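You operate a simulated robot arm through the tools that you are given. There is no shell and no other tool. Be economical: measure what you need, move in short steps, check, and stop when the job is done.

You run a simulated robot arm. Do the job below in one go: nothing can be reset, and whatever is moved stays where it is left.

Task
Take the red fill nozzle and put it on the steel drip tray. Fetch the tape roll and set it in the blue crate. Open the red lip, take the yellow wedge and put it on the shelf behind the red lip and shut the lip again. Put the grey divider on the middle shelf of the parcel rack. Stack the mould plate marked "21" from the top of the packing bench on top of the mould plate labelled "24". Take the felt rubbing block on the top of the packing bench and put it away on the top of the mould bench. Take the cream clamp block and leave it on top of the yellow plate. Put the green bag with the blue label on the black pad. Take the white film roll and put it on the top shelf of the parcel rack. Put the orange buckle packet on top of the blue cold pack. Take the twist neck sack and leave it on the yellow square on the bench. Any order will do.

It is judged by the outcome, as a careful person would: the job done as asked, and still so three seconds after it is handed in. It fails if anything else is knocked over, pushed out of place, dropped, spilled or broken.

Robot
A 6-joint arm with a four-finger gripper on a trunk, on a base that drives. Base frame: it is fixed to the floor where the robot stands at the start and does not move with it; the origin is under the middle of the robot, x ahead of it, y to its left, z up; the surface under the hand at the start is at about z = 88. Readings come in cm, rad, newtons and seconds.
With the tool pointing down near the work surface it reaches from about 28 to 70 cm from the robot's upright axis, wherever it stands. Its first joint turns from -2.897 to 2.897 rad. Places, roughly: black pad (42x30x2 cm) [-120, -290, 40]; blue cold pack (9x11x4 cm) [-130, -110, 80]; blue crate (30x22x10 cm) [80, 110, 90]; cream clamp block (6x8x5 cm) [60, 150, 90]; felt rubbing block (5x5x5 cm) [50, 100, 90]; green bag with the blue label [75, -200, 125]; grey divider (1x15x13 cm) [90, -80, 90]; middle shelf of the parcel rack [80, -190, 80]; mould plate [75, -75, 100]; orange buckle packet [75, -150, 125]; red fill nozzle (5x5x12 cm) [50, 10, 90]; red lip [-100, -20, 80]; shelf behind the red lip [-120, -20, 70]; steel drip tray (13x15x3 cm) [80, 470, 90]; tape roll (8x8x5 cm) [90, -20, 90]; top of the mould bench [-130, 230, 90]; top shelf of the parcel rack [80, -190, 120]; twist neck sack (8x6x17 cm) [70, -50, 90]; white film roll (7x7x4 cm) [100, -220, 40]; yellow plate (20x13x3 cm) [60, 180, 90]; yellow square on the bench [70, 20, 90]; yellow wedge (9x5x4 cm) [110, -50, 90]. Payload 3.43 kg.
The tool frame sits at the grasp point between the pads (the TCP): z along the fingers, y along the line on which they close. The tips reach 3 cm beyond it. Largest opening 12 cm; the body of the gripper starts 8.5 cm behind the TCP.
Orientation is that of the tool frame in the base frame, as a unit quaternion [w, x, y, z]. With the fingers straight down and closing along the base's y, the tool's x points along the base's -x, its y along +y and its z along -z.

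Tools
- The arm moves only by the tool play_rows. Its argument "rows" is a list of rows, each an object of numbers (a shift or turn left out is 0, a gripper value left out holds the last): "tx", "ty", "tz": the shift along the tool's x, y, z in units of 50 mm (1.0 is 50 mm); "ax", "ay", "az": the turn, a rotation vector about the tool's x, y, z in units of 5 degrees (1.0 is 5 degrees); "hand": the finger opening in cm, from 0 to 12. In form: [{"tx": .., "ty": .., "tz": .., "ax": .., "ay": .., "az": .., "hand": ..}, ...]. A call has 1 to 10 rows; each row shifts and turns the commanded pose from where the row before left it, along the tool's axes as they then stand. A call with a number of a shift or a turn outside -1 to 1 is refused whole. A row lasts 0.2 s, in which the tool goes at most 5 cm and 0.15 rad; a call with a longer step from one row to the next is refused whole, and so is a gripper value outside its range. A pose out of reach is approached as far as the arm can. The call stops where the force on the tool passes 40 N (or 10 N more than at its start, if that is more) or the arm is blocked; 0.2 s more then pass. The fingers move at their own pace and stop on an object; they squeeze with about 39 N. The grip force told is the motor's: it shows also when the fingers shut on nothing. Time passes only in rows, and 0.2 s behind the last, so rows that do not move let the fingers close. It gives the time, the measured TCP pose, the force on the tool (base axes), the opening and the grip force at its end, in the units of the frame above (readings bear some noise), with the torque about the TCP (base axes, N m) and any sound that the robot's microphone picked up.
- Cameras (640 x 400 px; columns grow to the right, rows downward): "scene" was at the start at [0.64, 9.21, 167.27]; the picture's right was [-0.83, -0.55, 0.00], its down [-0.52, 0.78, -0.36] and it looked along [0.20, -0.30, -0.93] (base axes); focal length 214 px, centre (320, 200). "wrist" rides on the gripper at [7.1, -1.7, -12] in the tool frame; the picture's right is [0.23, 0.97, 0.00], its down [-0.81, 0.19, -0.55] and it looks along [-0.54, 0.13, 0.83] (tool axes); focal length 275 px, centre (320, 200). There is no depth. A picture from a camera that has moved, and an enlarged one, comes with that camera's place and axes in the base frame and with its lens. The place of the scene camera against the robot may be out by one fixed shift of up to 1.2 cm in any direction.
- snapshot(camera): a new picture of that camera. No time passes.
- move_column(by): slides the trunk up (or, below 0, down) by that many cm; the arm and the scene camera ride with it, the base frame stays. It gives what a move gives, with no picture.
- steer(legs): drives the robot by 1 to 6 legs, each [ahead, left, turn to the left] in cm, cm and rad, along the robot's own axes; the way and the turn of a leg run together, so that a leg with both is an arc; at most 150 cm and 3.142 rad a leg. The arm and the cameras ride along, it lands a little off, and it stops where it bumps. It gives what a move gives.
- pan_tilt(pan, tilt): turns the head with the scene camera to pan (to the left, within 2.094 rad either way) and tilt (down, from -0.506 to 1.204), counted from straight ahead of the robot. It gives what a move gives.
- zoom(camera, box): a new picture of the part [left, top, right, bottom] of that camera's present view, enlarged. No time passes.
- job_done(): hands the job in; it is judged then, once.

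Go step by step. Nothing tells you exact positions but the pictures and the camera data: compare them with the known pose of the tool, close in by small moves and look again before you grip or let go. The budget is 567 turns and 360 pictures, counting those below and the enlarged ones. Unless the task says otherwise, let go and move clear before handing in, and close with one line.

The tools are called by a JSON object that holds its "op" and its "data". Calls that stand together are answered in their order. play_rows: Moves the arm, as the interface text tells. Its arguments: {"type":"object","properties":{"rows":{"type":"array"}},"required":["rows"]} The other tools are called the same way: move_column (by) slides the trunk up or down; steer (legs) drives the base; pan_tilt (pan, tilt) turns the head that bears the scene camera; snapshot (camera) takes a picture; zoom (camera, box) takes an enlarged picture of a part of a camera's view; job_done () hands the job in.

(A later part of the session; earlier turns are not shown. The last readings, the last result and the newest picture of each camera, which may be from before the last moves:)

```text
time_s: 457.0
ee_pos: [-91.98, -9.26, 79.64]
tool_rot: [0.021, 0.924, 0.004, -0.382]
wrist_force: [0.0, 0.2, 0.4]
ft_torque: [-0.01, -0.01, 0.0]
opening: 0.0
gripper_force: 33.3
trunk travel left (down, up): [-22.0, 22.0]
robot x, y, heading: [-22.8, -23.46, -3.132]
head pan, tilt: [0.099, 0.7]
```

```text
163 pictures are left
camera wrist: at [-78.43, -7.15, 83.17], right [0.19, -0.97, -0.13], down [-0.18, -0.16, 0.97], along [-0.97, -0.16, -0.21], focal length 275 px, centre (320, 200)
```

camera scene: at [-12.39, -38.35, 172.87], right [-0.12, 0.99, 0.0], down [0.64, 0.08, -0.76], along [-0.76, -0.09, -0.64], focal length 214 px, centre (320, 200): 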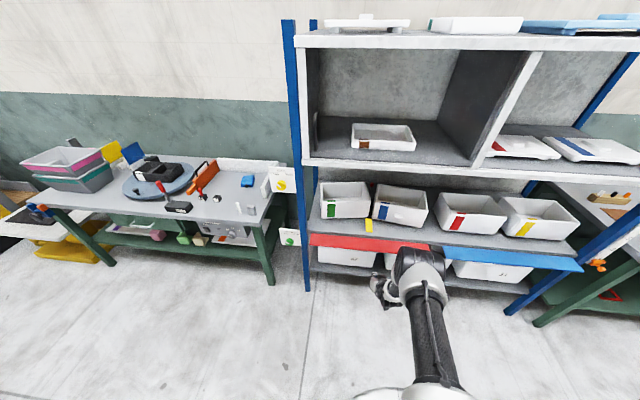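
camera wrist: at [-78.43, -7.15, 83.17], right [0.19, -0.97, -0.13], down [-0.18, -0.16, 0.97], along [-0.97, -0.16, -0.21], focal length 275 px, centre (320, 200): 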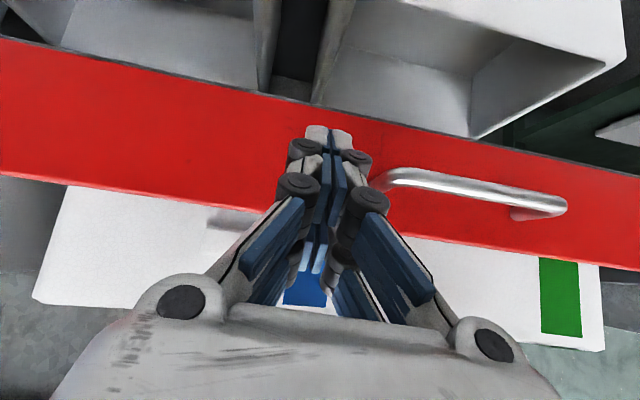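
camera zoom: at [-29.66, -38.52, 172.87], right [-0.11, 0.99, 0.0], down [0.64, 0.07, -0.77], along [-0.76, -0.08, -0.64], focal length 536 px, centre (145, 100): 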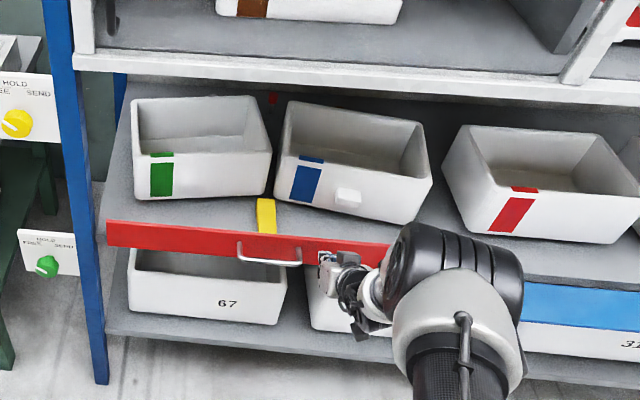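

Nearly closed. Pressing inward gently until it seats.

{"op": "play_rows", "data": {"rows": [{"tx": -0.09, "tz": 0.07}, {"tx": -0.08, "tz": 0.07}, {"tx": -0.07, "tz": 0.07}, {"tx": -0.07, "tz": 0.07}, {"tx": -0.05, "tz": 0.05}, {}]}}

{"op": "snapshot", "data": {"camera": "wrist"}}

```text
time_s: 458.1
ee_pos: [-93.36, -9.34, 79.16]
tool_rot: [0.021, 0.927, 0.003, -0.374]
wrist_force: [14.5, -0.7, 4.1]
ft_torque: [0.04, 0.13, -0.04]
opening: 0.03
gripper_force: 33.5
trunk travel left (down, up): [-22.0, 22.0]
robot x, y, heading: [-22.78, -23.29, -3.132]
head pan, tilt: [0.099, 0.7]
stopped in row 5: the force on the tool passed its limit at 44 N (the readings are from after the stop); the commanded pose is now the measured one
```

```text
162 pictures are left
camera wrist: at [-79.9, -7.18, 82.94], right [0.19, -0.97, -0.12], down [-0.2, -0.16, 0.97], along [-0.96, -0.16, -0.22], focal length 275 px, centre (320, 200)
```

wrist: 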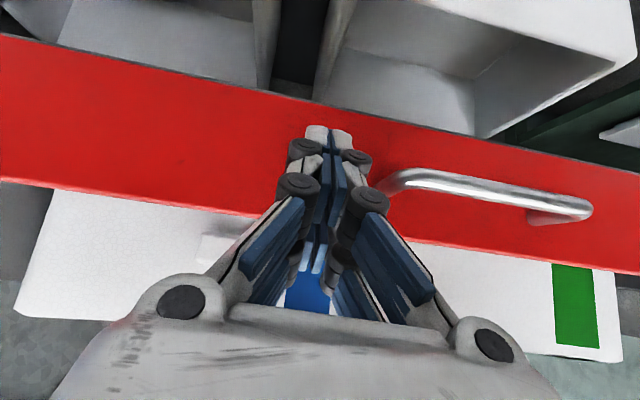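

The lip is against its stop. Backing off to see that it stays shut.

{"op": "play_rows", "data": {"rows": [{"tx": 0.15, "tz": -0.12}, {"tx": 0.5, "tz": -0.45}, {"tx": 0.6, "tz": -0.5}, {"tx": 0.6, "tz": -0.5}, {}]}}

{"op": "steer", "data": {"legs": [[-20, 0, 0]]}}

{"op": "snapshot", "data": {"camera": "wrist"}}

{"op": "zoom", "data": {"camera": "scene", "box": [290, 160, 490, 320]}}

```text
time_s: 459.4
ee_pos: [-82.11, -8.82, 78.55]
tool_rot: [0.025, 0.927, 0.003, -0.375]
wrist_force: [-0.5, -1.1, 0.7]
ft_torque: [-0.03, -0.02, -0.04]
opening: 0.0
gripper_force: 32.8
out of reach, approached as far as the arm can: row 4
trunk travel left (down, up): [-22.0, 22.0]
robot x, y, heading: [-22.94, -23.48, -3.13]
head pan, tilt: [0.099, 0.7]
```

```text
time_s: 460.9
ee_pos: [-62.11, -8.66, 78.58]
tool_rot: [0.026, 0.926, 0.002, -0.376]
wrist_force: [0.5, -0.9, 0.2]
ft_torque: [-0.02, -0.05, -0.03]
opening: 0.0
gripper_force: 33.6
trunk travel left (down, up): [-22.0, 22.0]
robot x, y, heading: [-2.68, -23.5, -3.135]
head pan, tilt: [0.099, 0.7]
```

```text
161 pictures are left
camera wrist: at [-48.57, -6.44, 82.22], right [0.19, -0.98, -0.12], down [-0.19, -0.15, 0.97], along [-0.96, -0.16, -0.22], focal length 275 px, centre (320, 200)
```

wrist: 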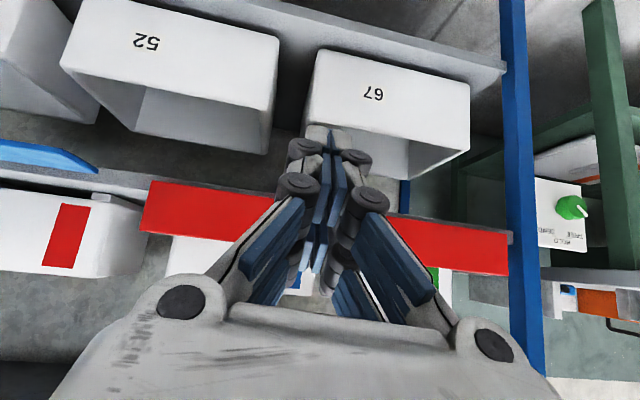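

```text
2.50 times, centred on (390, 240) of scene
camera zoom: at [-9.45, -38.36, 172.88], right [-0.11, 0.99, 0.0], down [0.64, 0.07, -0.77], along [-0.76, -0.08, -0.64], focal length 536 px, centre (145, 100)
```

zoom: 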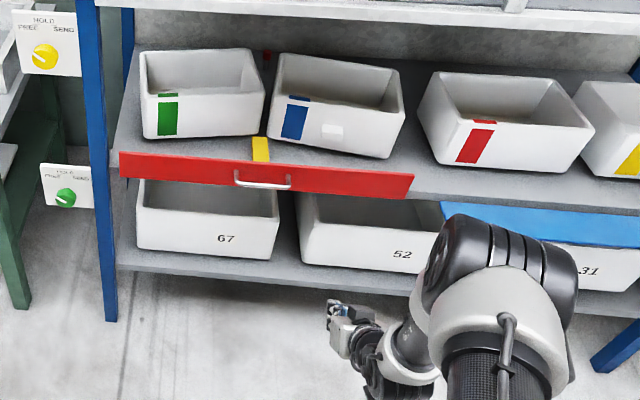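

The lip is shut with the wedge behind it. Next: the mould plates. Restoring the tool to vertical and raised, then driving back to the packing bench's right part.

{"op": "play_rows", "data": {"rows": [{"tx": -0.5, "tz": -0.5}, {"tx": -0.5, "tz": -0.5}, {"tx": -0.5, "tz": -0.5}, {"ay": 1}, {"ay": 1}, {"ay": 1}, {"ay": 1}, {"ay": 1}, {"ay": 1}, {"ay": 1}]}}

{"op": "play_rows", "data": {"rows": [{"ay": 1}, {"ay": 0.8}, {"tz": -0.9}, {"tz": -0.9}, {"tz": -0.9}, {"tz": -0.9}, {"tz": -0.9}, {"tz": -0.9}, {}]}}

{"op": "steer", "data": {"legs": [[0, 0, -1.57], [0, 0, -1.57], [0, -45, 0]]}}

{"op": "snapshot", "data": {"camera": "wrist"}}

```text
time_s: 463.1
ee_pos: [-62.41, -8.67, 89.14]
tool_rot: [0.035, 0.994, 0.012, -0.103]
wrist_force: [-0.6, -0.2, -0.4]
ft_torque: [0.03, 0.01, -0.01]
opening: 0.0
gripper_force: 33.6
out of reach, approached as far as the arm can: row 9
trunk travel left (down, up): [-22.0, 22.0]
robot x, y, heading: [-3.08, -23.35, -3.134]
head pan, tilt: [0.099, 0.7]
```

```text
time_s: 465.1
ee_pos: [-61.18, -6.84, 116.01]
tool_rot: [0.032, 0.999, 0.015, -0.024]
wrist_force: [-0.9, -0.6, 0.4]
ft_torque: [-0.01, -0.02, -0.01]
opening: 0.02
gripper_force: 33.6
trunk travel left (down, up): [-22.0, 22.0]
robot x, y, heading: [-2.65, -23.41, -3.136]
head pan, tilt: [0.099, 0.7]
```

```text
time_s: 475.5
ee_pos: [56.47, -85.01, 116.06]
tool_rot: [0.024, -0.018, 0.999, 0.033]
wrist_force: [0.5, 0.0, -0.1]
ft_torque: [0.07, 0.0, 0.0]
opening: 0.02
gripper_force: 33.5
trunk travel left (down, up): [-22.0, 22.0]
robot x, y, heading: [-1.91, -68.98, 0.017]
head pan, tilt: [0.099, 0.7]
```

```text
159 pictures are left
camera wrist: at [48.79, -87.78, 127.6], right [-0.27, 0.96, 0.05], down [0.78, 0.18, 0.6], along [0.57, 0.2, -0.79], focal length 275 px, centre (320, 200)
```

wrist: 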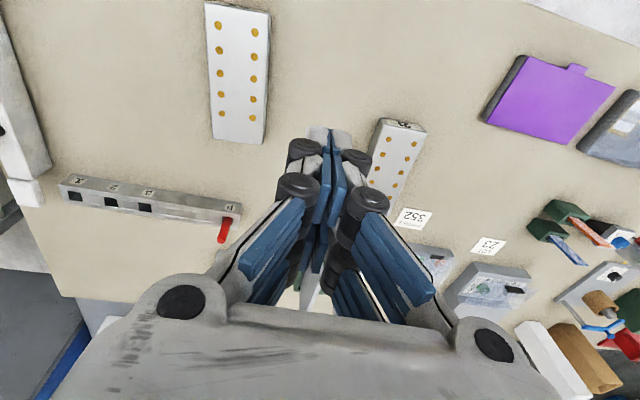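

{"op": "play_rows", "data": {"rows": [{"ax": 0.75, "ay": 0.55, "az": 0.4}, {"tz": -0.5}, {}]}}

{"op": "zoom", "data": {"camera": "wrist", "box": [160, 0, 460, 180]}}

{"op": "pan_tilt", "data": {"pan": -0.15, "tilt": 0.8}}

{"op": "snapshot", "data": {"camera": "scene"}}

```text
time_s: 476.3
ee_pos: [56.52, -84.95, 118.51]
tool_rot: [0.0, -0.002, 1.0, 0.0]
wrist_force: [0.9, -0.9, -1.0]
ft_torque: [0.02, 0.02, -0.02]
opening: 0.0
gripper_force: 33.6
trunk travel left (down, up): [-22.0, 22.0]
robot x, y, heading: [-1.9, -68.89, 0.013]
head pan, tilt: [0.099, 0.7]
```

```text
2.13 times, centred on (310, 90) of wrist
camera zoom: at [49.3, -86.66, 130.56], right [-0.23, 0.97, 0.0], down [0.81, 0.19, 0.55], along [0.54, 0.13, -0.83], focal length 587 px, centre (341, 435)
```

zoom: 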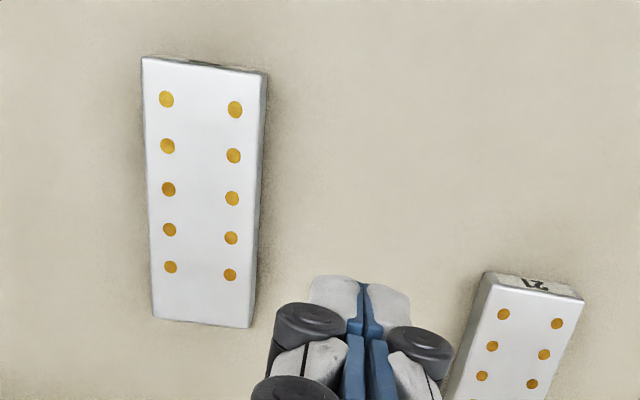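

```text
time_s: 477.1
ee_pos: [56.44, -85.09, 118.44]
tool_rot: [0.001, 0.0, 1.0, 0.0]
wrist_force: [0.2, 0.2, -0.2]
ft_torque: [0.02, 0.04, 0.0]
opening: 0.0
gripper_force: 33.9
trunk travel left (down, up): [-22.0, 22.0]
robot x, y, heading: [-2.05, -69.2, 0.014]
head pan, tilt: [-0.15, 0.799]
```

```text
157 pictures are left
camera scene: at [3.3, -56.11, 172.05], right [-0.13, -0.99, 0.0], down [-0.71, 0.1, -0.7], along [0.69, -0.09, -0.72], focal length 214 px, centre (320, 200)
```

scene: 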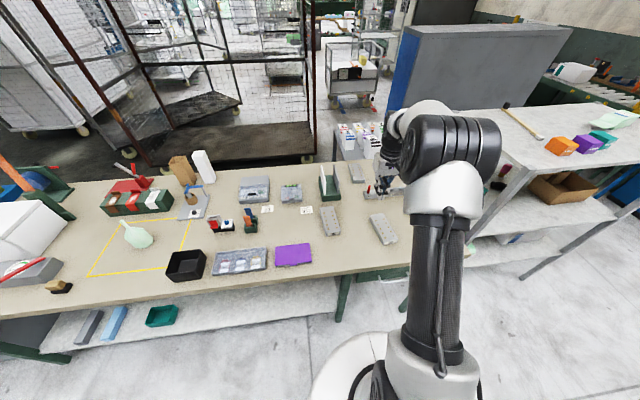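

{"op": "zoom", "data": {"camera": "scene", "box": [310, 150, 410, 250]}}

{"op": "zoom", "data": {"camera": "wrist", "box": [210, 15, 310, 45]}}

```text
4.00 times, centred on (360, 200) of scene
camera zoom: at [3.3, -56.11, 172.05], right [-0.13, -0.99, 0.0], down [-0.71, 0.1, -0.7], along [0.69, -0.09, -0.72], focal length 858 px, centre (160, 200)
```

zoom: 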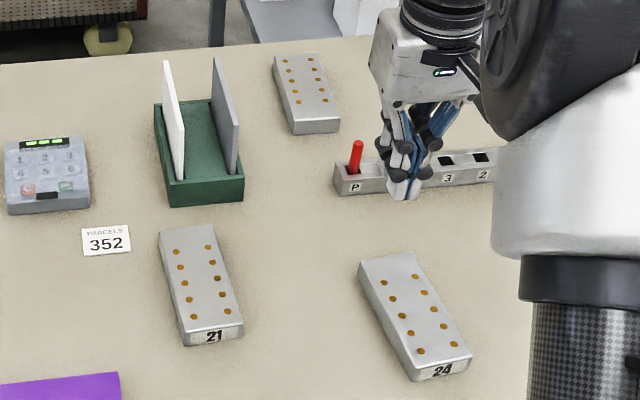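

```text
6.40 times, centred on (260, 30) of wrist
camera zoom: at [49.25, -86.67, 130.58], right [-0.23, 0.97, 0.0], down [0.81, 0.19, 0.55], along [0.54, 0.13, -0.83], focal length 1762 px, centre (704, 1288)
```

zoom: 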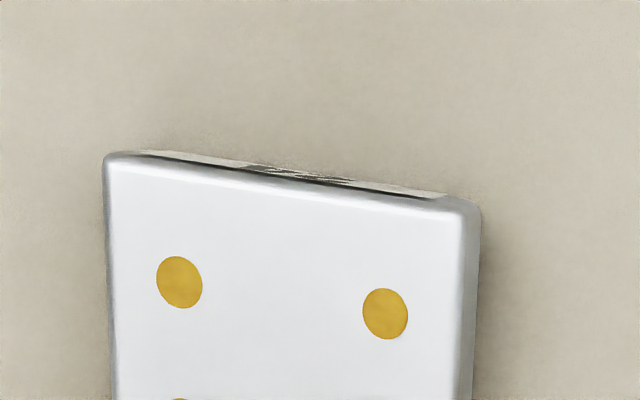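

Clear: left plate is 21, right plate is 24 (centre about (60,-93.1), yaw ≈5°). I'll look at plate 21 from above.

{"op": "play_rows", "data": {"rows": [{"ty": 0.9, "hand": 12}, {"ty": 0.9}, {"ty": 0.7}, {"tx": -0.6}, {}]}}

{"op": "zoom", "data": {"camera": "wrist", "box": [180, 0, 440, 160]}}

```text
time_s: 478.3
ee_pos: [59.3, -72.33, 118.81]
tool_rot: [0.001, 0.0, 1.0, 0.0]
wrist_force: [-0.8, -0.2, 0.0]
ft_torque: [0.0, 0.0, -0.01]
opening: 8.93
gripper_force: 0.1
trunk travel left (down, up): [-22.0, 22.0]
robot x, y, heading: [-2.12, -69.05, 0.017]
head pan, tilt: [-0.15, 0.799]
```

```text
2.46 times, centred on (310, 80) of wrist
camera zoom: at [52.17, -74.07, 130.77], right [-0.23, 0.97, 0.0], down [0.81, 0.19, 0.55], along [0.54, 0.13, -0.83], focal length 678 px, centre (345, 495)
```

zoom: 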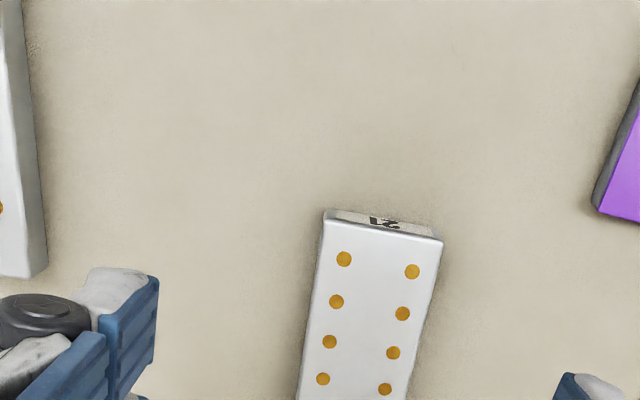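

Plate 21: centre ≈(68.3,-69.2), yaw ≈5.4°, 3 cm thick. Moving closer and over it, turning the tool to match.

{"op": "steer", "data": {"legs": [[12, 0, -0.015]]}}

{"op": "play_rows", "data": {"rows": [{"az": -1}, {}]}}

{"op": "snapshot", "data": {"camera": "wrist"}}

```text
time_s: 479.5
ee_pos: [71.51, -73.24, 118.64]
tool_rot: [0.0, 0.005, 1.0, 0.0]
wrist_force: [-0.2, 0.8, -0.9]
ft_torque: [-0.01, 0.03, -0.02]
opening: 12.01
gripper_force: 0.1
trunk travel left (down, up): [-22.0, 22.0]
robot x, y, heading: [9.85, -68.92, 0.004]
head pan, tilt: [-0.15, 0.799]
```

```text
time_s: 480.1
ee_pos: [71.32, -73.23, 118.64]
tool_rot: [0.001, -0.038, 0.999, 0.0]
wrist_force: [-0.6, -0.2, 1.0]
ft_torque: [-0.02, -0.01, 0.02]
opening: 12.01
gripper_force: 0.1
trunk travel left (down, up): [-22.0, 22.0]
robot x, y, heading: [10.2, -68.62, -0.002]
head pan, tilt: [-0.15, 0.799]
```

```text
153 pictures are left
camera wrist: at [64.33, -75.38, 130.68], right [-0.3, 0.95, 0.0], down [0.79, 0.25, 0.55], along [0.53, 0.17, -0.83], focal length 275 px, centre (320, 200)
```

wrist: 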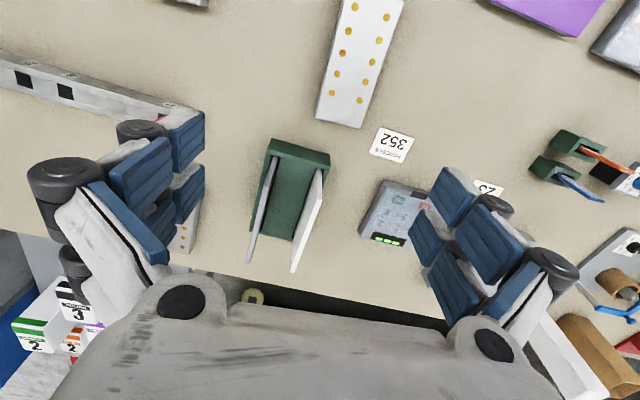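

Far end confirms centre (68,-69.1), yaw 6°. Centring and descending.

{"op": "play_rows", "data": {"rows": [{"az": -0.3, "tx": 0.3, "ty": 0.44}, {"tx": 0.3, "ty": 0.44}, {"tz": 0.9}, {"tz": 0.9}, {"tz": 0.9}, {"tz": 0.9}, {}]}}

{"op": "snapshot", "data": {"camera": "wrist"}}

```text
time_s: 481.7
ee_pos: [68.02, -69.01, 100.71]
tool_rot: [0.001, -0.051, 0.999, -0.001]
wrist_force: [0.4, 0.1, -0.7]
ft_torque: [-0.01, -0.01, 0.01]
opening: 12.0
gripper_force: 0.0
trunk travel left (down, up): [-22.0, 22.0]
robot x, y, heading: [9.5, -69.04, -0.005]
head pan, tilt: [-0.15, 0.799]
```

```text
152 pictures are left
camera wrist: at [61.04, -71.44, 112.72], right [-0.33, 0.94, 0.0], down [0.79, 0.27, 0.55], along [0.52, 0.18, -0.83], focal length 275 px, centre (320, 200)
```

wrist: 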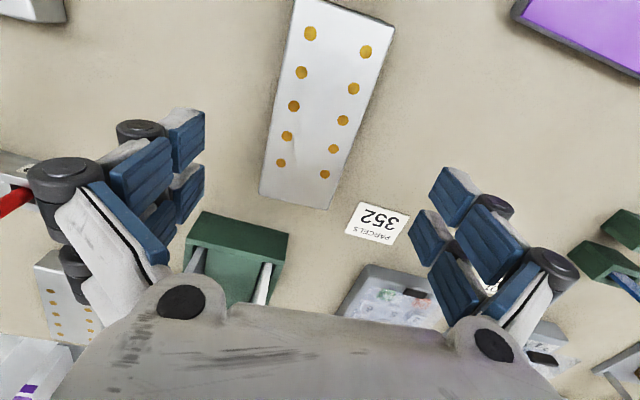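

{"op": "play_rows", "data": {"rows": [{"tz": 0.8}, {"tz": 0.6}, {"tz": 0.4}, {}, {"hand": 0}, {}, {}, {}, {}]}}

{"op": "play_rows", "data": {"rows": [{"tz": -0.2}, {"tz": -0.4}, {"tz": -0.6}, {"tz": -0.8}, {"tz": -0.8}, {}]}}

{"op": "snapshot", "data": {"camera": "wrist"}}

```text
time_s: 483.7
ee_pos: [68.07, -69.12, 91.66]
tool_rot: [0.001, -0.051, 0.999, 0.0]
wrist_force: [1.3, -0.8, 3.6]
ft_torque: [-0.05, 0.18, -0.14]
opening: 6.98
gripper_force: 39.0
trunk travel left (down, up): [-22.0, 22.0]
robot x, y, heading: [10.01, -68.5, 0.004]
head pan, tilt: [-0.15, 0.799]
```

```text
time_s: 485.1
ee_pos: [68.01, -69.08, 105.53]
tool_rot: [0.001, -0.052, 0.999, 0.0]
wrist_force: [-0.1, 0.8, -5.7]
ft_torque: [-0.01, -0.01, 0.0]
opening: 6.99
gripper_force: 39.2
trunk travel left (down, up): [-22.0, 22.0]
robot x, y, heading: [9.85, -68.97, 0.004]
head pan, tilt: [-0.15, 0.799]
```

```text
151 pictures are left
camera wrist: at [61.09, -71.47, 117.58], right [-0.33, 0.94, 0.0], down [0.79, 0.27, 0.55], along [0.52, 0.18, -0.83], focal length 275 px, centre (320, 200)
```

wrist: 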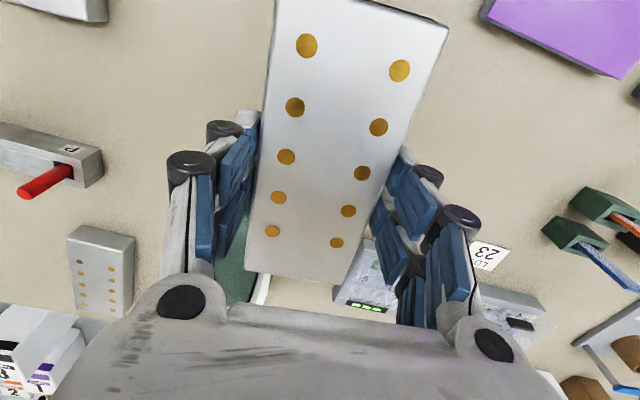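

Held level. Carrying it over plate 24.

{"op": "play_rows", "data": {"rows": [{"tx": 0.34, "ty": -0.77}, {"tx": 0.34, "ty": -0.77}, {"tx": 0.34, "ty": -0.77}, {"tx": 0.34, "ty": -0.77}, {"tx": 0.34, "ty": -0.77}, {"tx": 0.33, "ty": -0.77}, {"az": 0.2}, {}]}}

{"op": "snapshot", "data": {"camera": "wrist"}}

{"op": "zoom", "data": {"camera": "scene", "box": [310, 150, 450, 280]}}

```text
time_s: 486.9
ee_pos: [60.3, -93.14, 105.59]
tool_rot: [0.0, -0.042, 0.999, 0.0]
wrist_force: [-0.2, -0.1, -4.3]
ft_torque: [0.02, -0.06, -0.02]
opening: 6.98
gripper_force: 39.4
trunk travel left (down, up): [-22.0, 22.0]
robot x, y, heading: [10.08, -68.44, 0.006]
head pan, tilt: [-0.15, 0.799]
```

```text
150 pictures are left
camera wrist: at [53.27, -95.41, 117.7], right [-0.31, 0.95, 0.0], down [0.79, 0.26, 0.55], along [0.53, 0.17, -0.83], focal length 275 px, centre (320, 200)
```

wrist: 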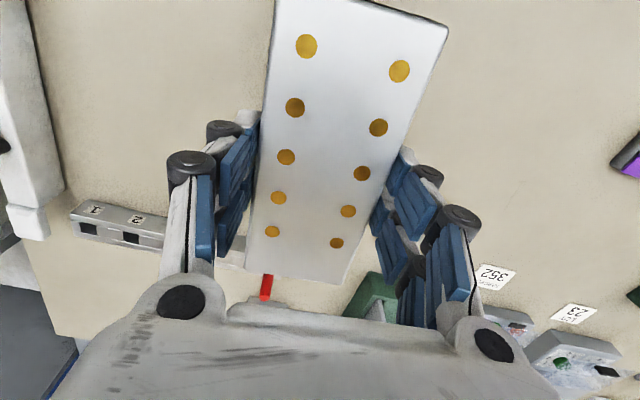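

```text
3.08 times, centred on (380, 215) of scene
camera zoom: at [15.45, -56.18, 172.05], right [-0.15, -0.99, 0.0], down [-0.71, 0.11, -0.7], along [0.69, -0.1, -0.72], focal length 660 px, centre (135, 154)
```

zoom: 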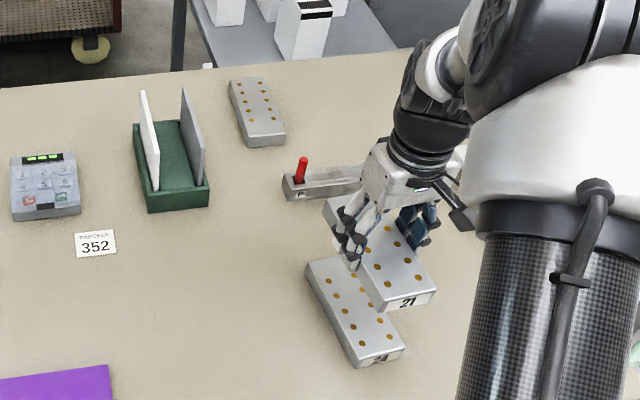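

Computed corner positions of both plates agree within ~0.5 cm. Lowering.

{"op": "play_rows", "data": {"rows": [{"tz": 0.7}, {"tz": 0.6}, {"tz": 0.4}, {"tz": 0.2}, {"tz": 0.1}, {}]}}

{"op": "zoom", "data": {"camera": "scene", "box": [340, 190, 420, 260]}}

{"op": "snapshot", "data": {"camera": "wrist"}}

```text
time_s: 488.3
ee_pos: [60.24, -93.09, 95.53]
tool_rot: [0.001, -0.043, 0.999, 0.0]
wrist_force: [-0.5, -0.2, -5.4]
ft_torque: [-0.01, -0.01, 0.01]
opening: 7.0
gripper_force: 38.8
trunk travel left (down, up): [-22.0, 22.0]
robot x, y, heading: [10.1, -68.56, 0.003]
head pan, tilt: [-0.15, 0.799]
```

```text
5.71 times, centred on (380, 225) of scene
camera zoom: at [15.46, -56.12, 172.05], right [-0.15, -0.99, 0.0], down [-0.71, 0.11, -0.7], along [0.69, -0.1, -0.72], focal length 1226 px, centre (-23, 57)
```

zoom: 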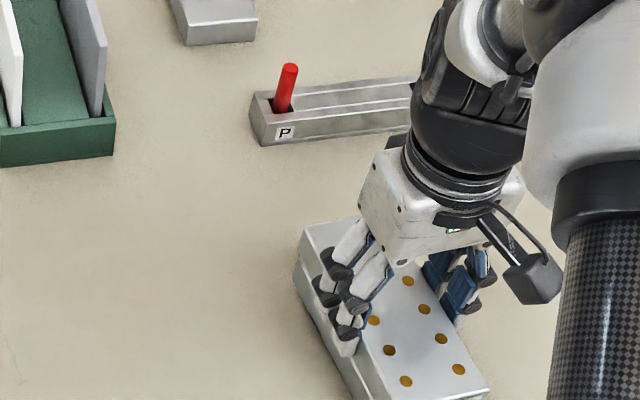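

```text
147 pictures are left
camera wrist: at [53.22, -95.36, 107.61], right [-0.31, 0.95, 0.0], down [0.79, 0.26, 0.55], along [0.53, 0.17, -0.83], focal length 275 px, centre (320, 200)
```

wrist: 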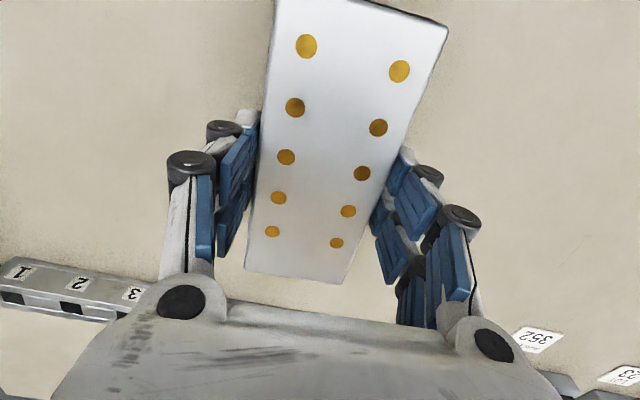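

{"op": "play_rows", "data": {"rows": [{"tz": 0.06}, {"tz": 0.06}, {"tz": 0.04}, {"tz": 0.03}, {}]}}

```text
time_s: 489.5
ee_pos: [60.21, -93.1, 94.78]
tool_rot: [0.001, -0.043, 0.999, 0.0]
wrist_force: [-0.6, 0.1, 4.7]
ft_torque: [0.18, 0.56, 0.01]
opening: 6.98
gripper_force: 38.8
trunk travel left (down, up): [-22.0, 22.0]
robot x, y, heading: [10.16, -68.55, 0.0]
head pan, tilt: [-0.15, 0.799]
```

Contact. Releasing and lifting.

{"op": "play_rows", "data": {"rows": [{"tz": 0.03}, {"hand": 11}, {}, {}, {"tz": -0.3}, {"tz": -0.7}, {"tz": -0.9}, {"tz": -0.9}, {"tz": -0.9}, {}]}}

{"op": "snapshot", "data": {"camera": "wrist"}}

{"op": "zoom", "data": {"camera": "scene", "box": [310, 130, 450, 260]}}

```text
time_s: 491.7
ee_pos: [60.13, -93.05, 112.97]
tool_rot: [0.0, -0.043, 0.999, 0.0]
wrist_force: [0.0, -0.9, 0.7]
ft_torque: [0.0, 0.02, -0.01]
opening: 10.99
gripper_force: 0.1
trunk travel left (down, up): [-22.0, 22.0]
robot x, y, heading: [10.13, -68.91, 0.001]
head pan, tilt: [-0.15, 0.799]
```

```text
146 pictures are left
camera wrist: at [53.21, -95.37, 125.06], right [-0.31, 0.95, 0.0], down [0.79, 0.26, 0.55], along [0.53, 0.17, -0.83], focal length 275 px, centre (320, 200)
```

wrist: 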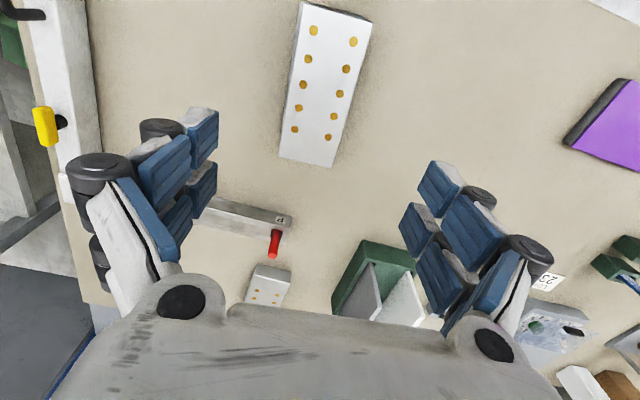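

```text
3.08 times, centred on (380, 195) of scene
camera zoom: at [15.48, -56.13, 172.04], right [-0.15, -0.99, 0.0], down [-0.71, 0.11, -0.7], along [0.69, -0.1, -0.72], focal length 660 px, centre (135, 215)
```

zoom: 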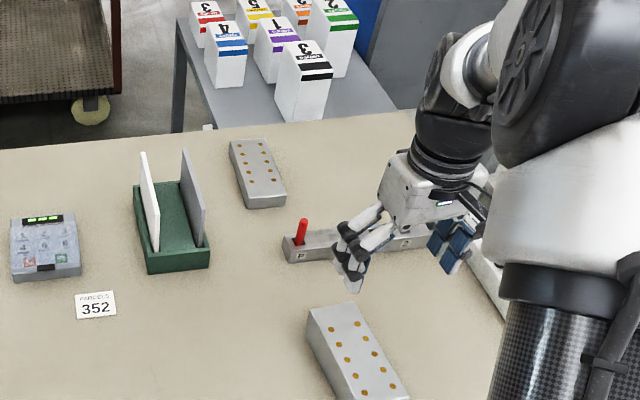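

Plates stacked. Now let me look at the parcel rack to plan for divider, film roll, packet and bag.

{"op": "play_rows", "data": {"rows": [{"tz": -0.9}, {"tz": -0.9}, {"az": 0.97, "hand": 6}, {}]}}

{"op": "pan_tilt", "data": {"pan": -1.4, "tilt": 0.5}}

{"op": "snapshot", "data": {"camera": "scene"}}

```text
time_s: 492.7
ee_pos: [60.1, -93.09, 121.88]
tool_rot: [0.001, 0.0, 1.0, 0.0]
wrist_force: [0.0, -0.4, 0.2]
ft_torque: [0.04, -0.01, 0.02]
opening: 6.63
gripper_force: 3.0
trunk travel left (down, up): [-22.0, 22.0]
robot x, y, heading: [9.9, -68.96, 0.002]
head pan, tilt: [-0.15, 0.799]
```

```text
time_s: 494.2
ee_pos: [60.22, -93.13, 122.14]
tool_rot: [0.0, 0.0, 1.0, 0.0]
wrist_force: [-1.0, 1.1, 0.2]
ft_torque: [-0.01, 0.01, 0.02]
opening: 6.01
gripper_force: 0.2
trunk travel left (down, up): [-22.0, 22.0]
robot x, y, heading: [10.12, -68.73, 0.004]
head pan, tilt: [-1.4, 0.499]
```

```text
144 pictures are left
camera scene: at [9.02, -63.87, 174.64], right [-0.98, -0.17, 0.0], down [-0.08, 0.47, -0.88], along [0.15, -0.86, -0.48], focal length 214 px, centre (320, 200)
```

scene: 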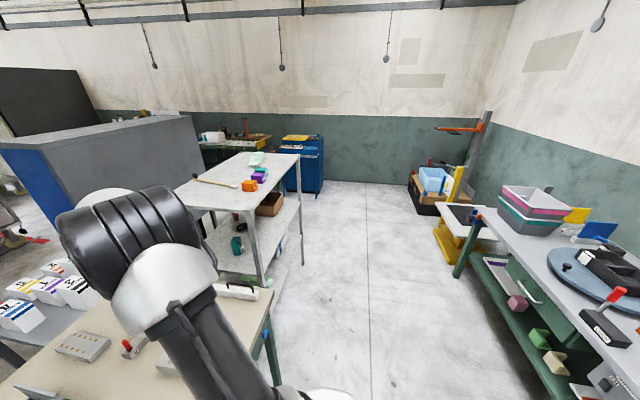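

{"op": "zoom", "data": {"camera": "scene", "box": [170, 120, 340, 300]}}

{"op": "zoom", "data": {"camera": "scene", "box": [400, 100, 640, 280]}}

```text
2.22 times, centred on (255, 210) of scene
camera zoom: at [9.02, -63.87, 174.64], right [-0.98, -0.17, 0.0], down [-0.08, 0.47, -0.88], along [0.15, -0.86, -0.48], focal length 477 px, centre (464, 178)
```

zoom: 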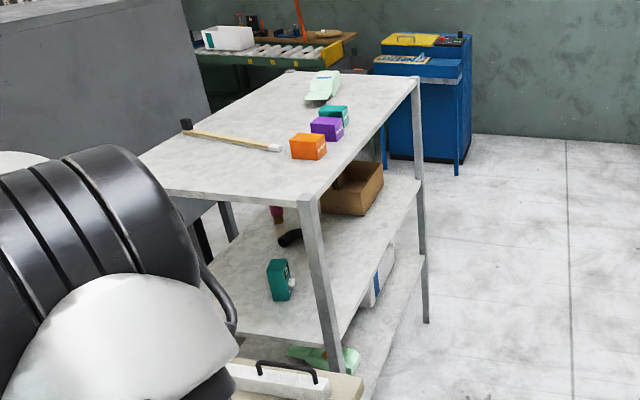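

```text
2.22 times, centred on (520, 190) of scene
camera zoom: at [9.02, -63.87, 174.64], right [-0.98, -0.17, 0.0], down [-0.08, 0.47, -0.88], along [0.15, -0.86, -0.48], focal length 477 px, centre (-124, 222)
```

zoom: 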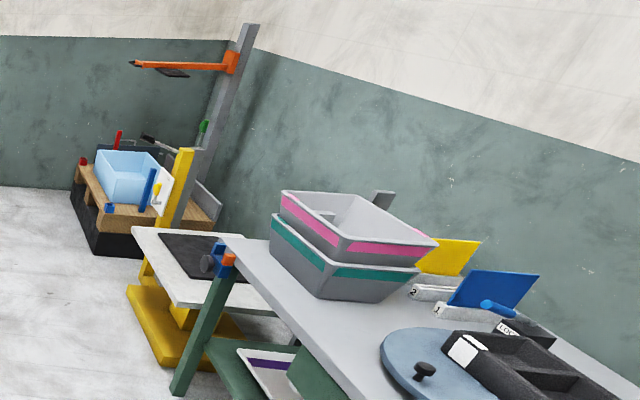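

The rack spans x 58–110, y -149…-236, with the orange packet near (67,-166) and the green bag near (87,-218). Now the divider: moving the hand over the green holder to look.

{"op": "steer", "data": {"legs": [[12, 0, 0]]}}

{"op": "play_rows", "data": {"rows": [{"ty": 0.9}, {"ty": 0.9}, {"ty": 0.9}, {"ty": 0.3}, {"tx": -0.4}, {}]}}

{"op": "snapshot", "data": {"camera": "wrist"}}

```text
time_s: 495.4
ee_pos: [72.3, -93.07, 121.94]
tool_rot: [0.0, 0.0, 1.0, 0.0]
wrist_force: [0.5, 0.3, -0.3]
ft_torque: [-0.01, 0.05, -0.01]
opening: 5.99
gripper_force: 0.0
trunk travel left (down, up): [-22.0, 22.0]
robot x, y, heading: [21.72, -68.53, 0.001]
head pan, tilt: [-1.4, 0.499]
```

```text
time_s: 496.8
ee_pos: [74.09, -78.09, 121.97]
tool_rot: [0.001, 0.0, 1.0, -0.001]
wrist_force: [0.5, 0.4, -0.8]
ft_torque: [-0.02, -0.05, -0.01]
opening: 6.01
gripper_force: 0.0
trunk travel left (down, up): [-22.0, 22.0]
robot x, y, heading: [21.72, -69.05, -0.0]
head pan, tilt: [-1.4, 0.499]
```

```text
141 pictures are left
camera wrist: at [66.94, -79.75, 134.11], right [-0.23, 0.97, 0.0], down [0.81, 0.19, 0.55], along [0.54, 0.13, -0.83], focal length 275 px, centre (320, 200)
```

wrist: 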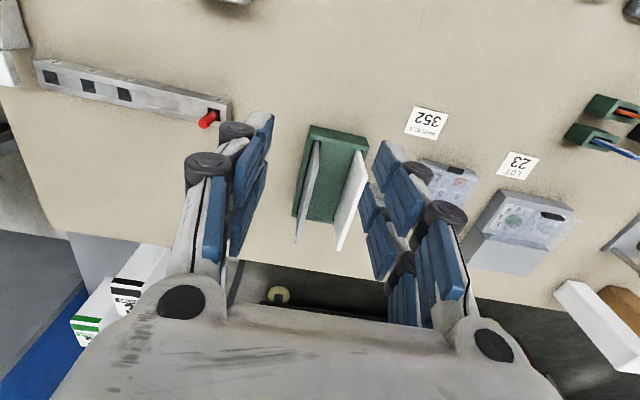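

{"op": "zoom", "data": {"camera": "wrist", "box": [260, 110, 400, 270]}}

```text
2.50 times, centred on (330, 190) of wrist
camera zoom: at [66.94, -79.75, 134.11], right [-0.23, 0.97, 0.0], down [0.81, 0.19, 0.55], along [0.54, 0.13, -0.83], focal length 688 px, centre (295, 225)
```

zoom: 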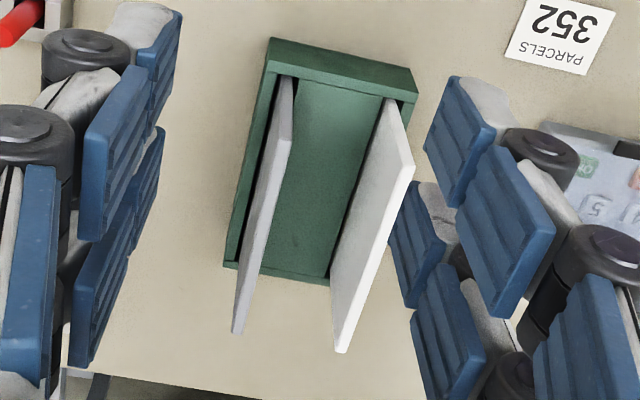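

Grey divider: plane y≈-76, x 84.5–99, top near z≈99; the white one is 7.7 cm away. Moving the base 2 cm closer and the hand over its middle with the fingers slightly open.

{"op": "steer", "data": {"legs": [[2, 0, 0]]}}

{"op": "play_rows", "data": {"rows": [{"tx": -0.8, "ty": 0.12, "hand": 5}, {"tx": -0.8, "ty": 0.12}, {"tx": -0.8, "ty": 0.12}, {"tx": -0.5}, {}]}}

{"op": "snapshot", "data": {"camera": "wrist"}}

```text
time_s: 497.6
ee_pos: [76.23, -78.05, 121.89]
tool_rot: [0.0, 0.001, 1.0, 0.0]
wrist_force: [0.4, -0.4, 0.3]
ft_torque: [0.01, 0.02, 0.03]
opening: 6.02
gripper_force: 0.0
trunk travel left (down, up): [-22.0, 22.0]
robot x, y, heading: [24.18, -68.6, 0.0]
head pan, tilt: [-1.4, 0.499]
```

```text
time_s: 498.8
ee_pos: [90.66, -76.2, 122.04]
tool_rot: [0.0, 0.0, 1.0, -0.001]
wrist_force: [-0.8, 0.5, 0.4]
ft_torque: [0.02, -0.01, 0.0]
opening: 4.97
gripper_force: 0.0
trunk travel left (down, up): [-22.0, 22.0]
robot x, y, heading: [23.5, -68.95, 0.0]
head pan, tilt: [-1.4, 0.499]
```

```text
139 pictures are left
camera wrist: at [83.46, -77.9, 134.17], right [-0.23, 0.97, 0.0], down [0.81, 0.19, 0.55], along [0.54, 0.13, -0.83], focal length 275 px, centre (320, 200)
```

wrist: 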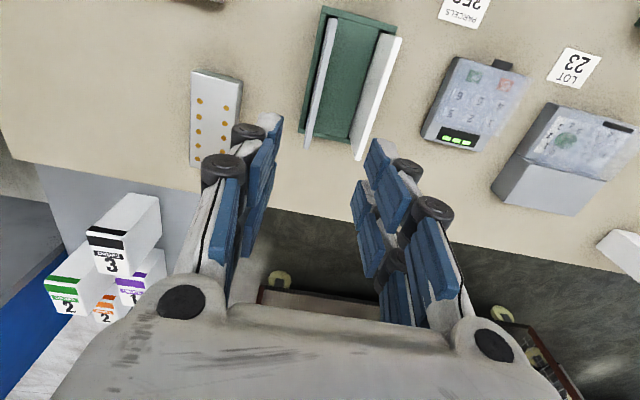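

{"op": "zoom", "data": {"camera": "wrist", "box": [270, 0, 420, 170]}}

```text
2.35 times, centred on (345, 85) of wrist
camera zoom: at [83.46, -77.9, 134.17], right [-0.23, 0.97, 0.0], down [0.81, 0.19, 0.55], along [0.54, 0.13, -0.83], focal length 648 px, centre (261, 471)
```

zoom: 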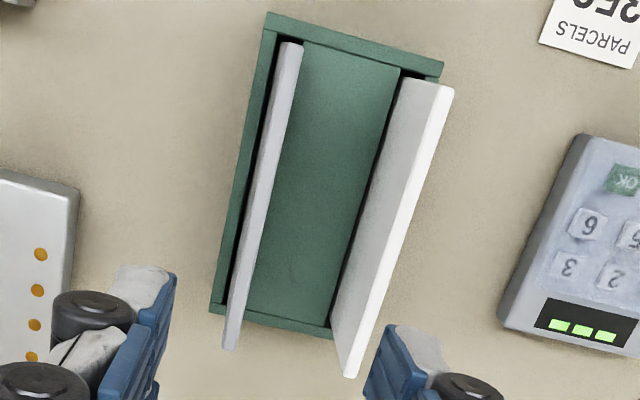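

Divider: x 83.4–97.4, y≈-76.3, top z≈101. I'm centred; descending to z≈98 and gripping.

{"op": "play_rows", "data": {"rows": [{"tz": 0.8}, {"tz": 0.8}, {"tz": 0.8}, {"tz": 0.8}, {"tz": 0.8}, {"tz": 0.5}, {"tz": 0.3}, {}]}}

{"op": "snapshot", "data": {"camera": "wrist"}}

```text
time_s: 500.6
ee_pos: [90.72, -76.27, 98.06]
tool_rot: [0.001, 0.001, 1.0, 0.0]
wrist_force: [-0.4, -0.7, 0.1]
ft_torque: [0.01, 0.03, 0.03]
opening: 5.01
gripper_force: 0.0
trunk travel left (down, up): [-22.0, 22.0]
robot x, y, heading: [24.15, -68.57, -0.001]
head pan, tilt: [-1.4, 0.499]
```

```text
137 pictures are left
camera wrist: at [83.52, -78.01, 110.15], right [-0.23, 0.97, 0.0], down [0.81, 0.19, 0.55], along [0.54, 0.13, -0.83], focal length 275 px, centre (320, 200)
```

wrist: 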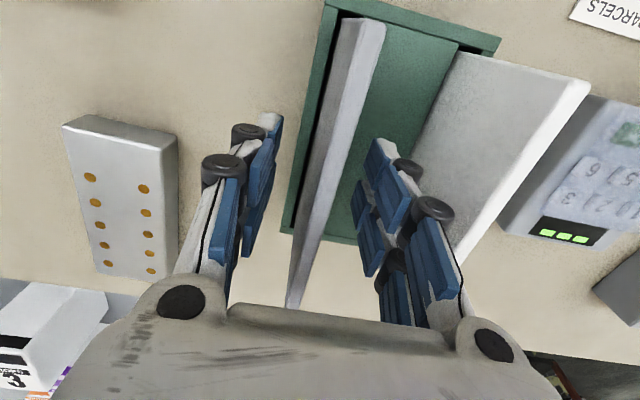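

Fingers straddle the grey divider. Closing and lifting straight up.

{"op": "play_rows", "data": {"rows": [{"hand": 0}, {}, {}, {}, {}, {}]}}

{"op": "play_rows", "data": {"rows": [{"tz": -0.2}, {"tz": -0.4}, {"tz": -0.6}, {"tz": -0.8}, {"tz": -0.8}, {"tz": -0.8}, {}]}}

{"op": "snapshot", "data": {"camera": "wrist"}}

```text
time_s: 502.0
ee_pos: [90.62, -76.23, 98.03]
tool_rot: [0.001, 0.0, 1.0, 0.0]
wrist_force: [-0.6, -0.6, 0.1]
ft_torque: [0.0, 0.01, 0.02]
opening: 0.72
gripper_force: 39.2
trunk travel left (down, up): [-22.0, 22.0]
robot x, y, heading: [23.99, -68.63, 0.004]
head pan, tilt: [-1.4, 0.499]
```

```text
time_s: 503.6
ee_pos: [90.68, -76.41, 115.96]
tool_rot: [0.0, -0.001, 1.0, 0.0]
wrist_force: [1.2, 0.4, -0.1]
ft_torque: [-0.01, 0.02, 0.05]
opening: 0.73
gripper_force: 39.6
trunk travel left (down, up): [-22.0, 22.0]
robot x, y, heading: [24.09, -69.15, -0.002]
head pan, tilt: [-1.4, 0.499]
```

```text
136 pictures are left
camera wrist: at [83.57, -77.98, 128.13], right [-0.23, 0.97, 0.0], down [0.81, 0.19, 0.55], along [0.54, 0.13, -0.83], focal length 275 px, centre (320, 200)
```

wrist: 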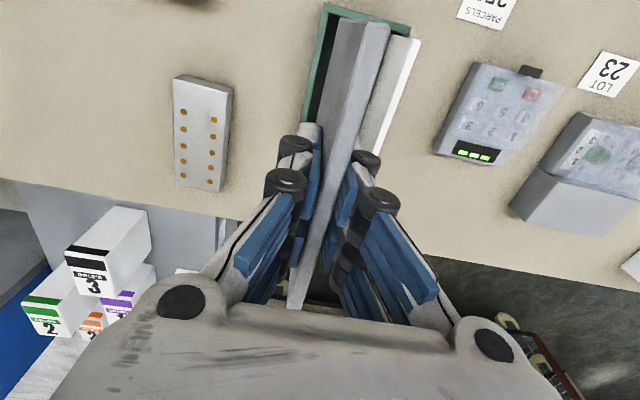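

The divider is held. Raising more, retracting, then moving back from the bench toward the rack.

{"op": "play_rows", "data": {"rows": [{"tz": -0.8}, {"tz": -0.8}, {"tx": 0.8}, {"tx": 0.8}, {"tx": 0.8}, {"tx": 0.8}, {"tx": 0.8}, {}]}}

{"op": "steer", "data": {"legs": [[-50, 0, 0], [0, -100, 0]]}}

{"op": "pan_tilt", "data": {"pan": 0.1, "tilt": 0.5}}

{"op": "snapshot", "data": {"camera": "scene"}}

```text
time_s: 505.4
ee_pos: [70.75, -76.39, 123.88]
tool_rot: [-0.001, -0.001, 1.0, 0.0]
wrist_force: [0.9, 0.1, 0.7]
ft_torque: [0.02, 0.0, 0.02]
opening: 0.72
gripper_force: 38.6
trunk travel left (down, up): [-22.0, 22.0]
robot x, y, heading: [23.8, -68.14, 0.002]
head pan, tilt: [-1.4, 0.499]
```

```text
time_s: 513.1
ee_pos: [20.54, -175.9, 124.02]
tool_rot: [0.001, -0.001, 1.0, 0.001]
wrist_force: [-0.1, -0.3, -0.1]
ft_torque: [0.01, 0.01, -0.01]
opening: 0.72
gripper_force: 39.4
trunk travel left (down, up): [-22.0, 22.0]
robot x, y, heading: [-26.23, -168.41, 0.004]
head pan, tilt: [-1.4, 0.499]
```

```text
time_s: 514.7
ee_pos: [20.47, -175.91, 123.95]
tool_rot: [0.001, 0.0, 1.0, 0.0]
wrist_force: [0.4, -0.1, -0.6]
ft_torque: [0.01, -0.02, 0.0]
opening: 0.73
gripper_force: 38.8
trunk travel left (down, up): [-22.0, 22.0]
robot x, y, heading: [-26.25, -168.41, 0.004]
head pan, tilt: [0.099, 0.499]
```

```text
135 pictures are left
camera scene: at [-19.73, -153.66, 174.64], right [0.1, -0.99, 0.0], down [-0.48, -0.05, -0.88], along [0.87, 0.09, -0.48], focal length 214 px, centre (320, 200)
```

scene: 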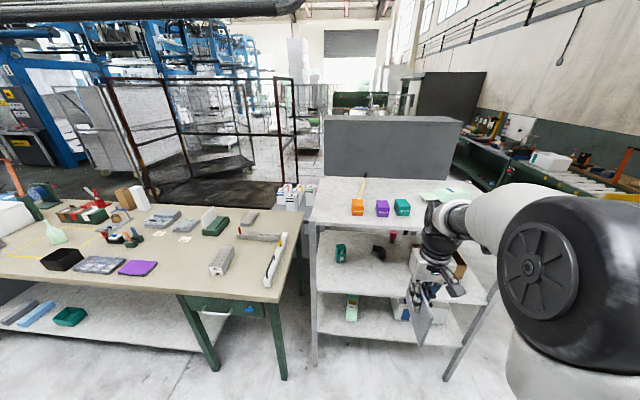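

{"op": "zoom", "data": {"camera": "scene", "box": [300, 160, 500, 340]}}

```text
2.22 times, centred on (400, 250) of scene
camera zoom: at [-19.73, -153.66, 174.64], right [0.1, -0.99, 0.0], down [-0.48, -0.05, -0.88], along [0.87, 0.09, -0.48], focal length 477 px, centre (142, 89)
```

zoom: 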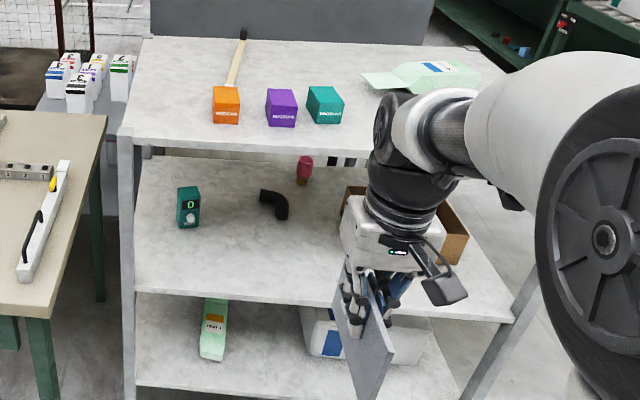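

Free spot on the middle shelf: around (67,-178). The divider must lie flat, so I'll back up, turn the tool 90° about its axis, extend, then pitch it to horizontal in free air.

{"op": "steer", "data": {"legs": [[-18, 0, 0]]}}

{"op": "play_rows", "data": {"rows": [{"az": -1}, {"az": -1}, {"az": -1}, {"az": -1}, {"az": -1}, {"az": -1}, {"az": -1}, {"az": -1}, {"az": -1}]}}

{"op": "play_rows", "data": {"rows": [{"az": -1}, {"az": -1}, {"az": -1}, {"az": -1}, {"az": -1}, {"az": -1}, {"az": -1}, {"az": -1}, {"az": -1}]}}

{"op": "play_rows", "data": {"rows": [{"ty": -0.8}, {"ty": -0.8}, {"ty": -0.8}, {"ty": -0.8}, {"ax": 1}, {"ax": 1}, {"ax": 1}, {"ax": 1}, {"ax": 1}, {}]}}

```text
time_s: 516.2
ee_pos: [2.71, -176.08, 123.82]
tool_rot: [0.001, 0.0, 1.0, 0.0]
wrist_force: [-0.8, 0.4, -0.4]
ft_torque: [-0.02, -0.03, 0.0]
opening: 0.71
gripper_force: 38.9
trunk travel left (down, up): [-22.0, 22.0]
robot x, y, heading: [-44.45, -168.24, -0.001]
head pan, tilt: [0.099, 0.499]
```

```text
time_s: 518.2
ee_pos: [2.74, -176.08, 123.98]
tool_rot: [0.001, -0.384, 0.923, -0.001]
wrist_force: [0.3, -0.1, -0.2]
ft_torque: [-0.03, 0.01, 0.0]
opening: 0.72
gripper_force: 39.0
trunk travel left (down, up): [-22.0, 22.0]
robot x, y, heading: [-44.14, -168.23, 0.007]
head pan, tilt: [0.099, 0.499]
```

```text
time_s: 520.2
ee_pos: [2.9, -175.99, 124.06]
tool_rot: [-0.001, 0.707, -0.707, 0.0]
wrist_force: [0.8, 0.6, -0.2]
ft_torque: [-0.01, -0.01, 0.0]
opening: 0.71
gripper_force: 39.2
trunk travel left (down, up): [-22.0, 22.0]
robot x, y, heading: [-43.93, -168.39, -0.001]
head pan, tilt: [0.099, 0.499]
```

```text
time_s: 522.4
ee_pos: [18.83, -176.13, 124.03]
tool_rot: [0.154, -0.69, 0.69, -0.154]
wrist_force: [0.4, -0.2, -0.5]
ft_torque: [0.0, -0.01, 0.04]
opening: 0.73
gripper_force: 39.3
trunk travel left (down, up): [-22.0, 22.0]
robot x, y, heading: [-44.15, -168.22, 0.002]
head pan, tilt: [0.099, 0.499]
```

Pitching outward as intended (25°). Extending further and continuing to pitch.

{"op": "play_rows", "data": {"rows": [{"ty": -0.72, "tz": 0.34}, {"ty": -0.72, "tz": 0.34}, {"ax": 1}, {"ax": 1}, {"ax": 1}, {"ax": 1}, {"ax": 1}, {}]}}

{"op": "play_rows", "data": {"rows": [{"ty": -0.51, "tz": 0.61}, {"ty": -0.51, "tz": 0.61}, {"ty": -0.51, "tz": 0.61}, {"ax": 1}, {"ax": 1}, {"ax": 1}, {"ax": 1}, {}]}}

```text
time_s: 524.2
ee_pos: [27.2, -175.97, 124.42]
tool_rot: [-0.292, 0.645, -0.644, 0.289]
wrist_force: [-0.7, 0.5, -1.3]
ft_torque: [-0.01, 0.01, -0.02]
opening: 0.72
gripper_force: 39.1
out of reach, approached as far as the arm can: row 7
trunk travel left (down, up): [-22.0, 22.0]
robot x, y, heading: [-44.01, -168.53, -0.004]
head pan, tilt: [0.099, 0.499]
```

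```text
time_s: 526.0
ee_pos: [45.24, -175.94, 127.81]
tool_rot: [0.392, -0.589, 0.589, -0.391]
wrist_force: [-0.3, -0.7, -0.8]
ft_torque: [-0.01, 0.02, 0.0]
opening: 0.72
gripper_force: 39.4
out of reach, approached as far as the arm can: row 5, 6, 7
trunk travel left (down, up): [-22.0, 22.0]
robot x, y, heading: [-43.86, -168.19, 0.003]
head pan, tilt: [0.099, 0.499]
```

The wrist limits the tilt to about 25° below horizontal, which is fine: I'll set the far edge down first and lower the near edge by opening slowly. Lowering the trunk fully and adjusting height.

{"op": "move_column", "data": {"by": -20}}

{"op": "play_rows", "data": {"rows": [{"ty": 0.46, "tz": 0.2}, {"ty": 0.46, "tz": 0.2}, {"ty": 0.46, "tz": 0.2}, {"ty": 0.2, "tz": 0.08}, {}]}}

{"op": "snapshot", "data": {"camera": "scene"}}

{"op": "snapshot", "data": {"camera": "wrist"}}

```text
time_s: 528.2
ee_pos: [45.12, -176.02, 107.83]
tool_rot: [-0.392, 0.589, -0.589, 0.391]
wrist_force: [0.2, -0.4, -0.3]
ft_torque: [0.01, 0.0, -0.01]
opening: 0.7
gripper_force: 38.7
trunk travel left (down, up): [-2.0, 42.0]
robot x, y, heading: [-43.69, -168.21, 0.003]
head pan, tilt: [0.099, 0.499]
```

```text
time_s: 529.4
ee_pos: [47.67, -176.1, 100.06]
tool_rot: [-0.39, 0.59, -0.59, 0.39]
wrist_force: [0.1, -0.5, -0.8]
ft_torque: [0.02, 0.01, 0.01]
opening: 0.71
gripper_force: 39.3
out of reach, approached as far as the arm can: row 1, 2, 3, 4
trunk travel left (down, up): [-2.0, 42.0]
robot x, y, heading: [-43.7, -168.78, -0.0]
head pan, tilt: [0.099, 0.499]
```

```text
133 pictures are left
camera scene: at [-37.38, -153.69, 154.64], right [0.1, -0.99, 0.0], down [-0.48, -0.05, -0.88], along [0.87, 0.09, -0.48], focal length 214 px, centre (320, 200)
```

scene: 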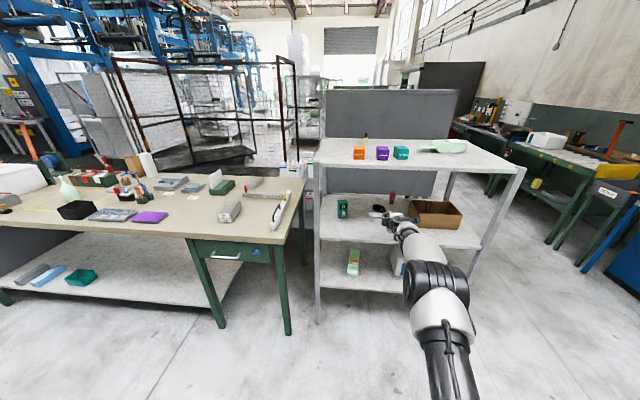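

```text
132 pictures are left
camera wrist: at [37.3, -183.24, 106.44], right [-0.38, -0.23, -0.9], down [-0.58, 0.81, 0.04], along [0.72, 0.54, -0.44], focal length 275 px, centre (320, 200)
```

wrist: 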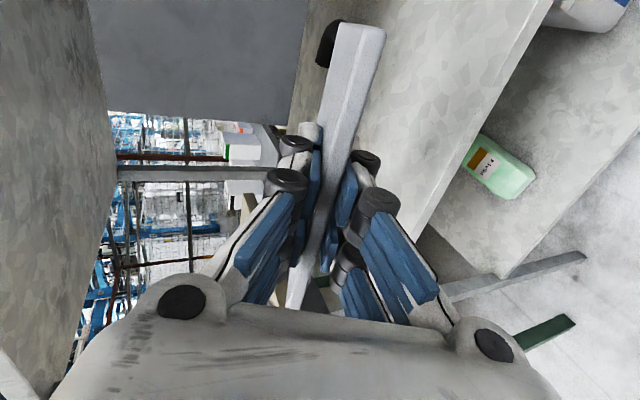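

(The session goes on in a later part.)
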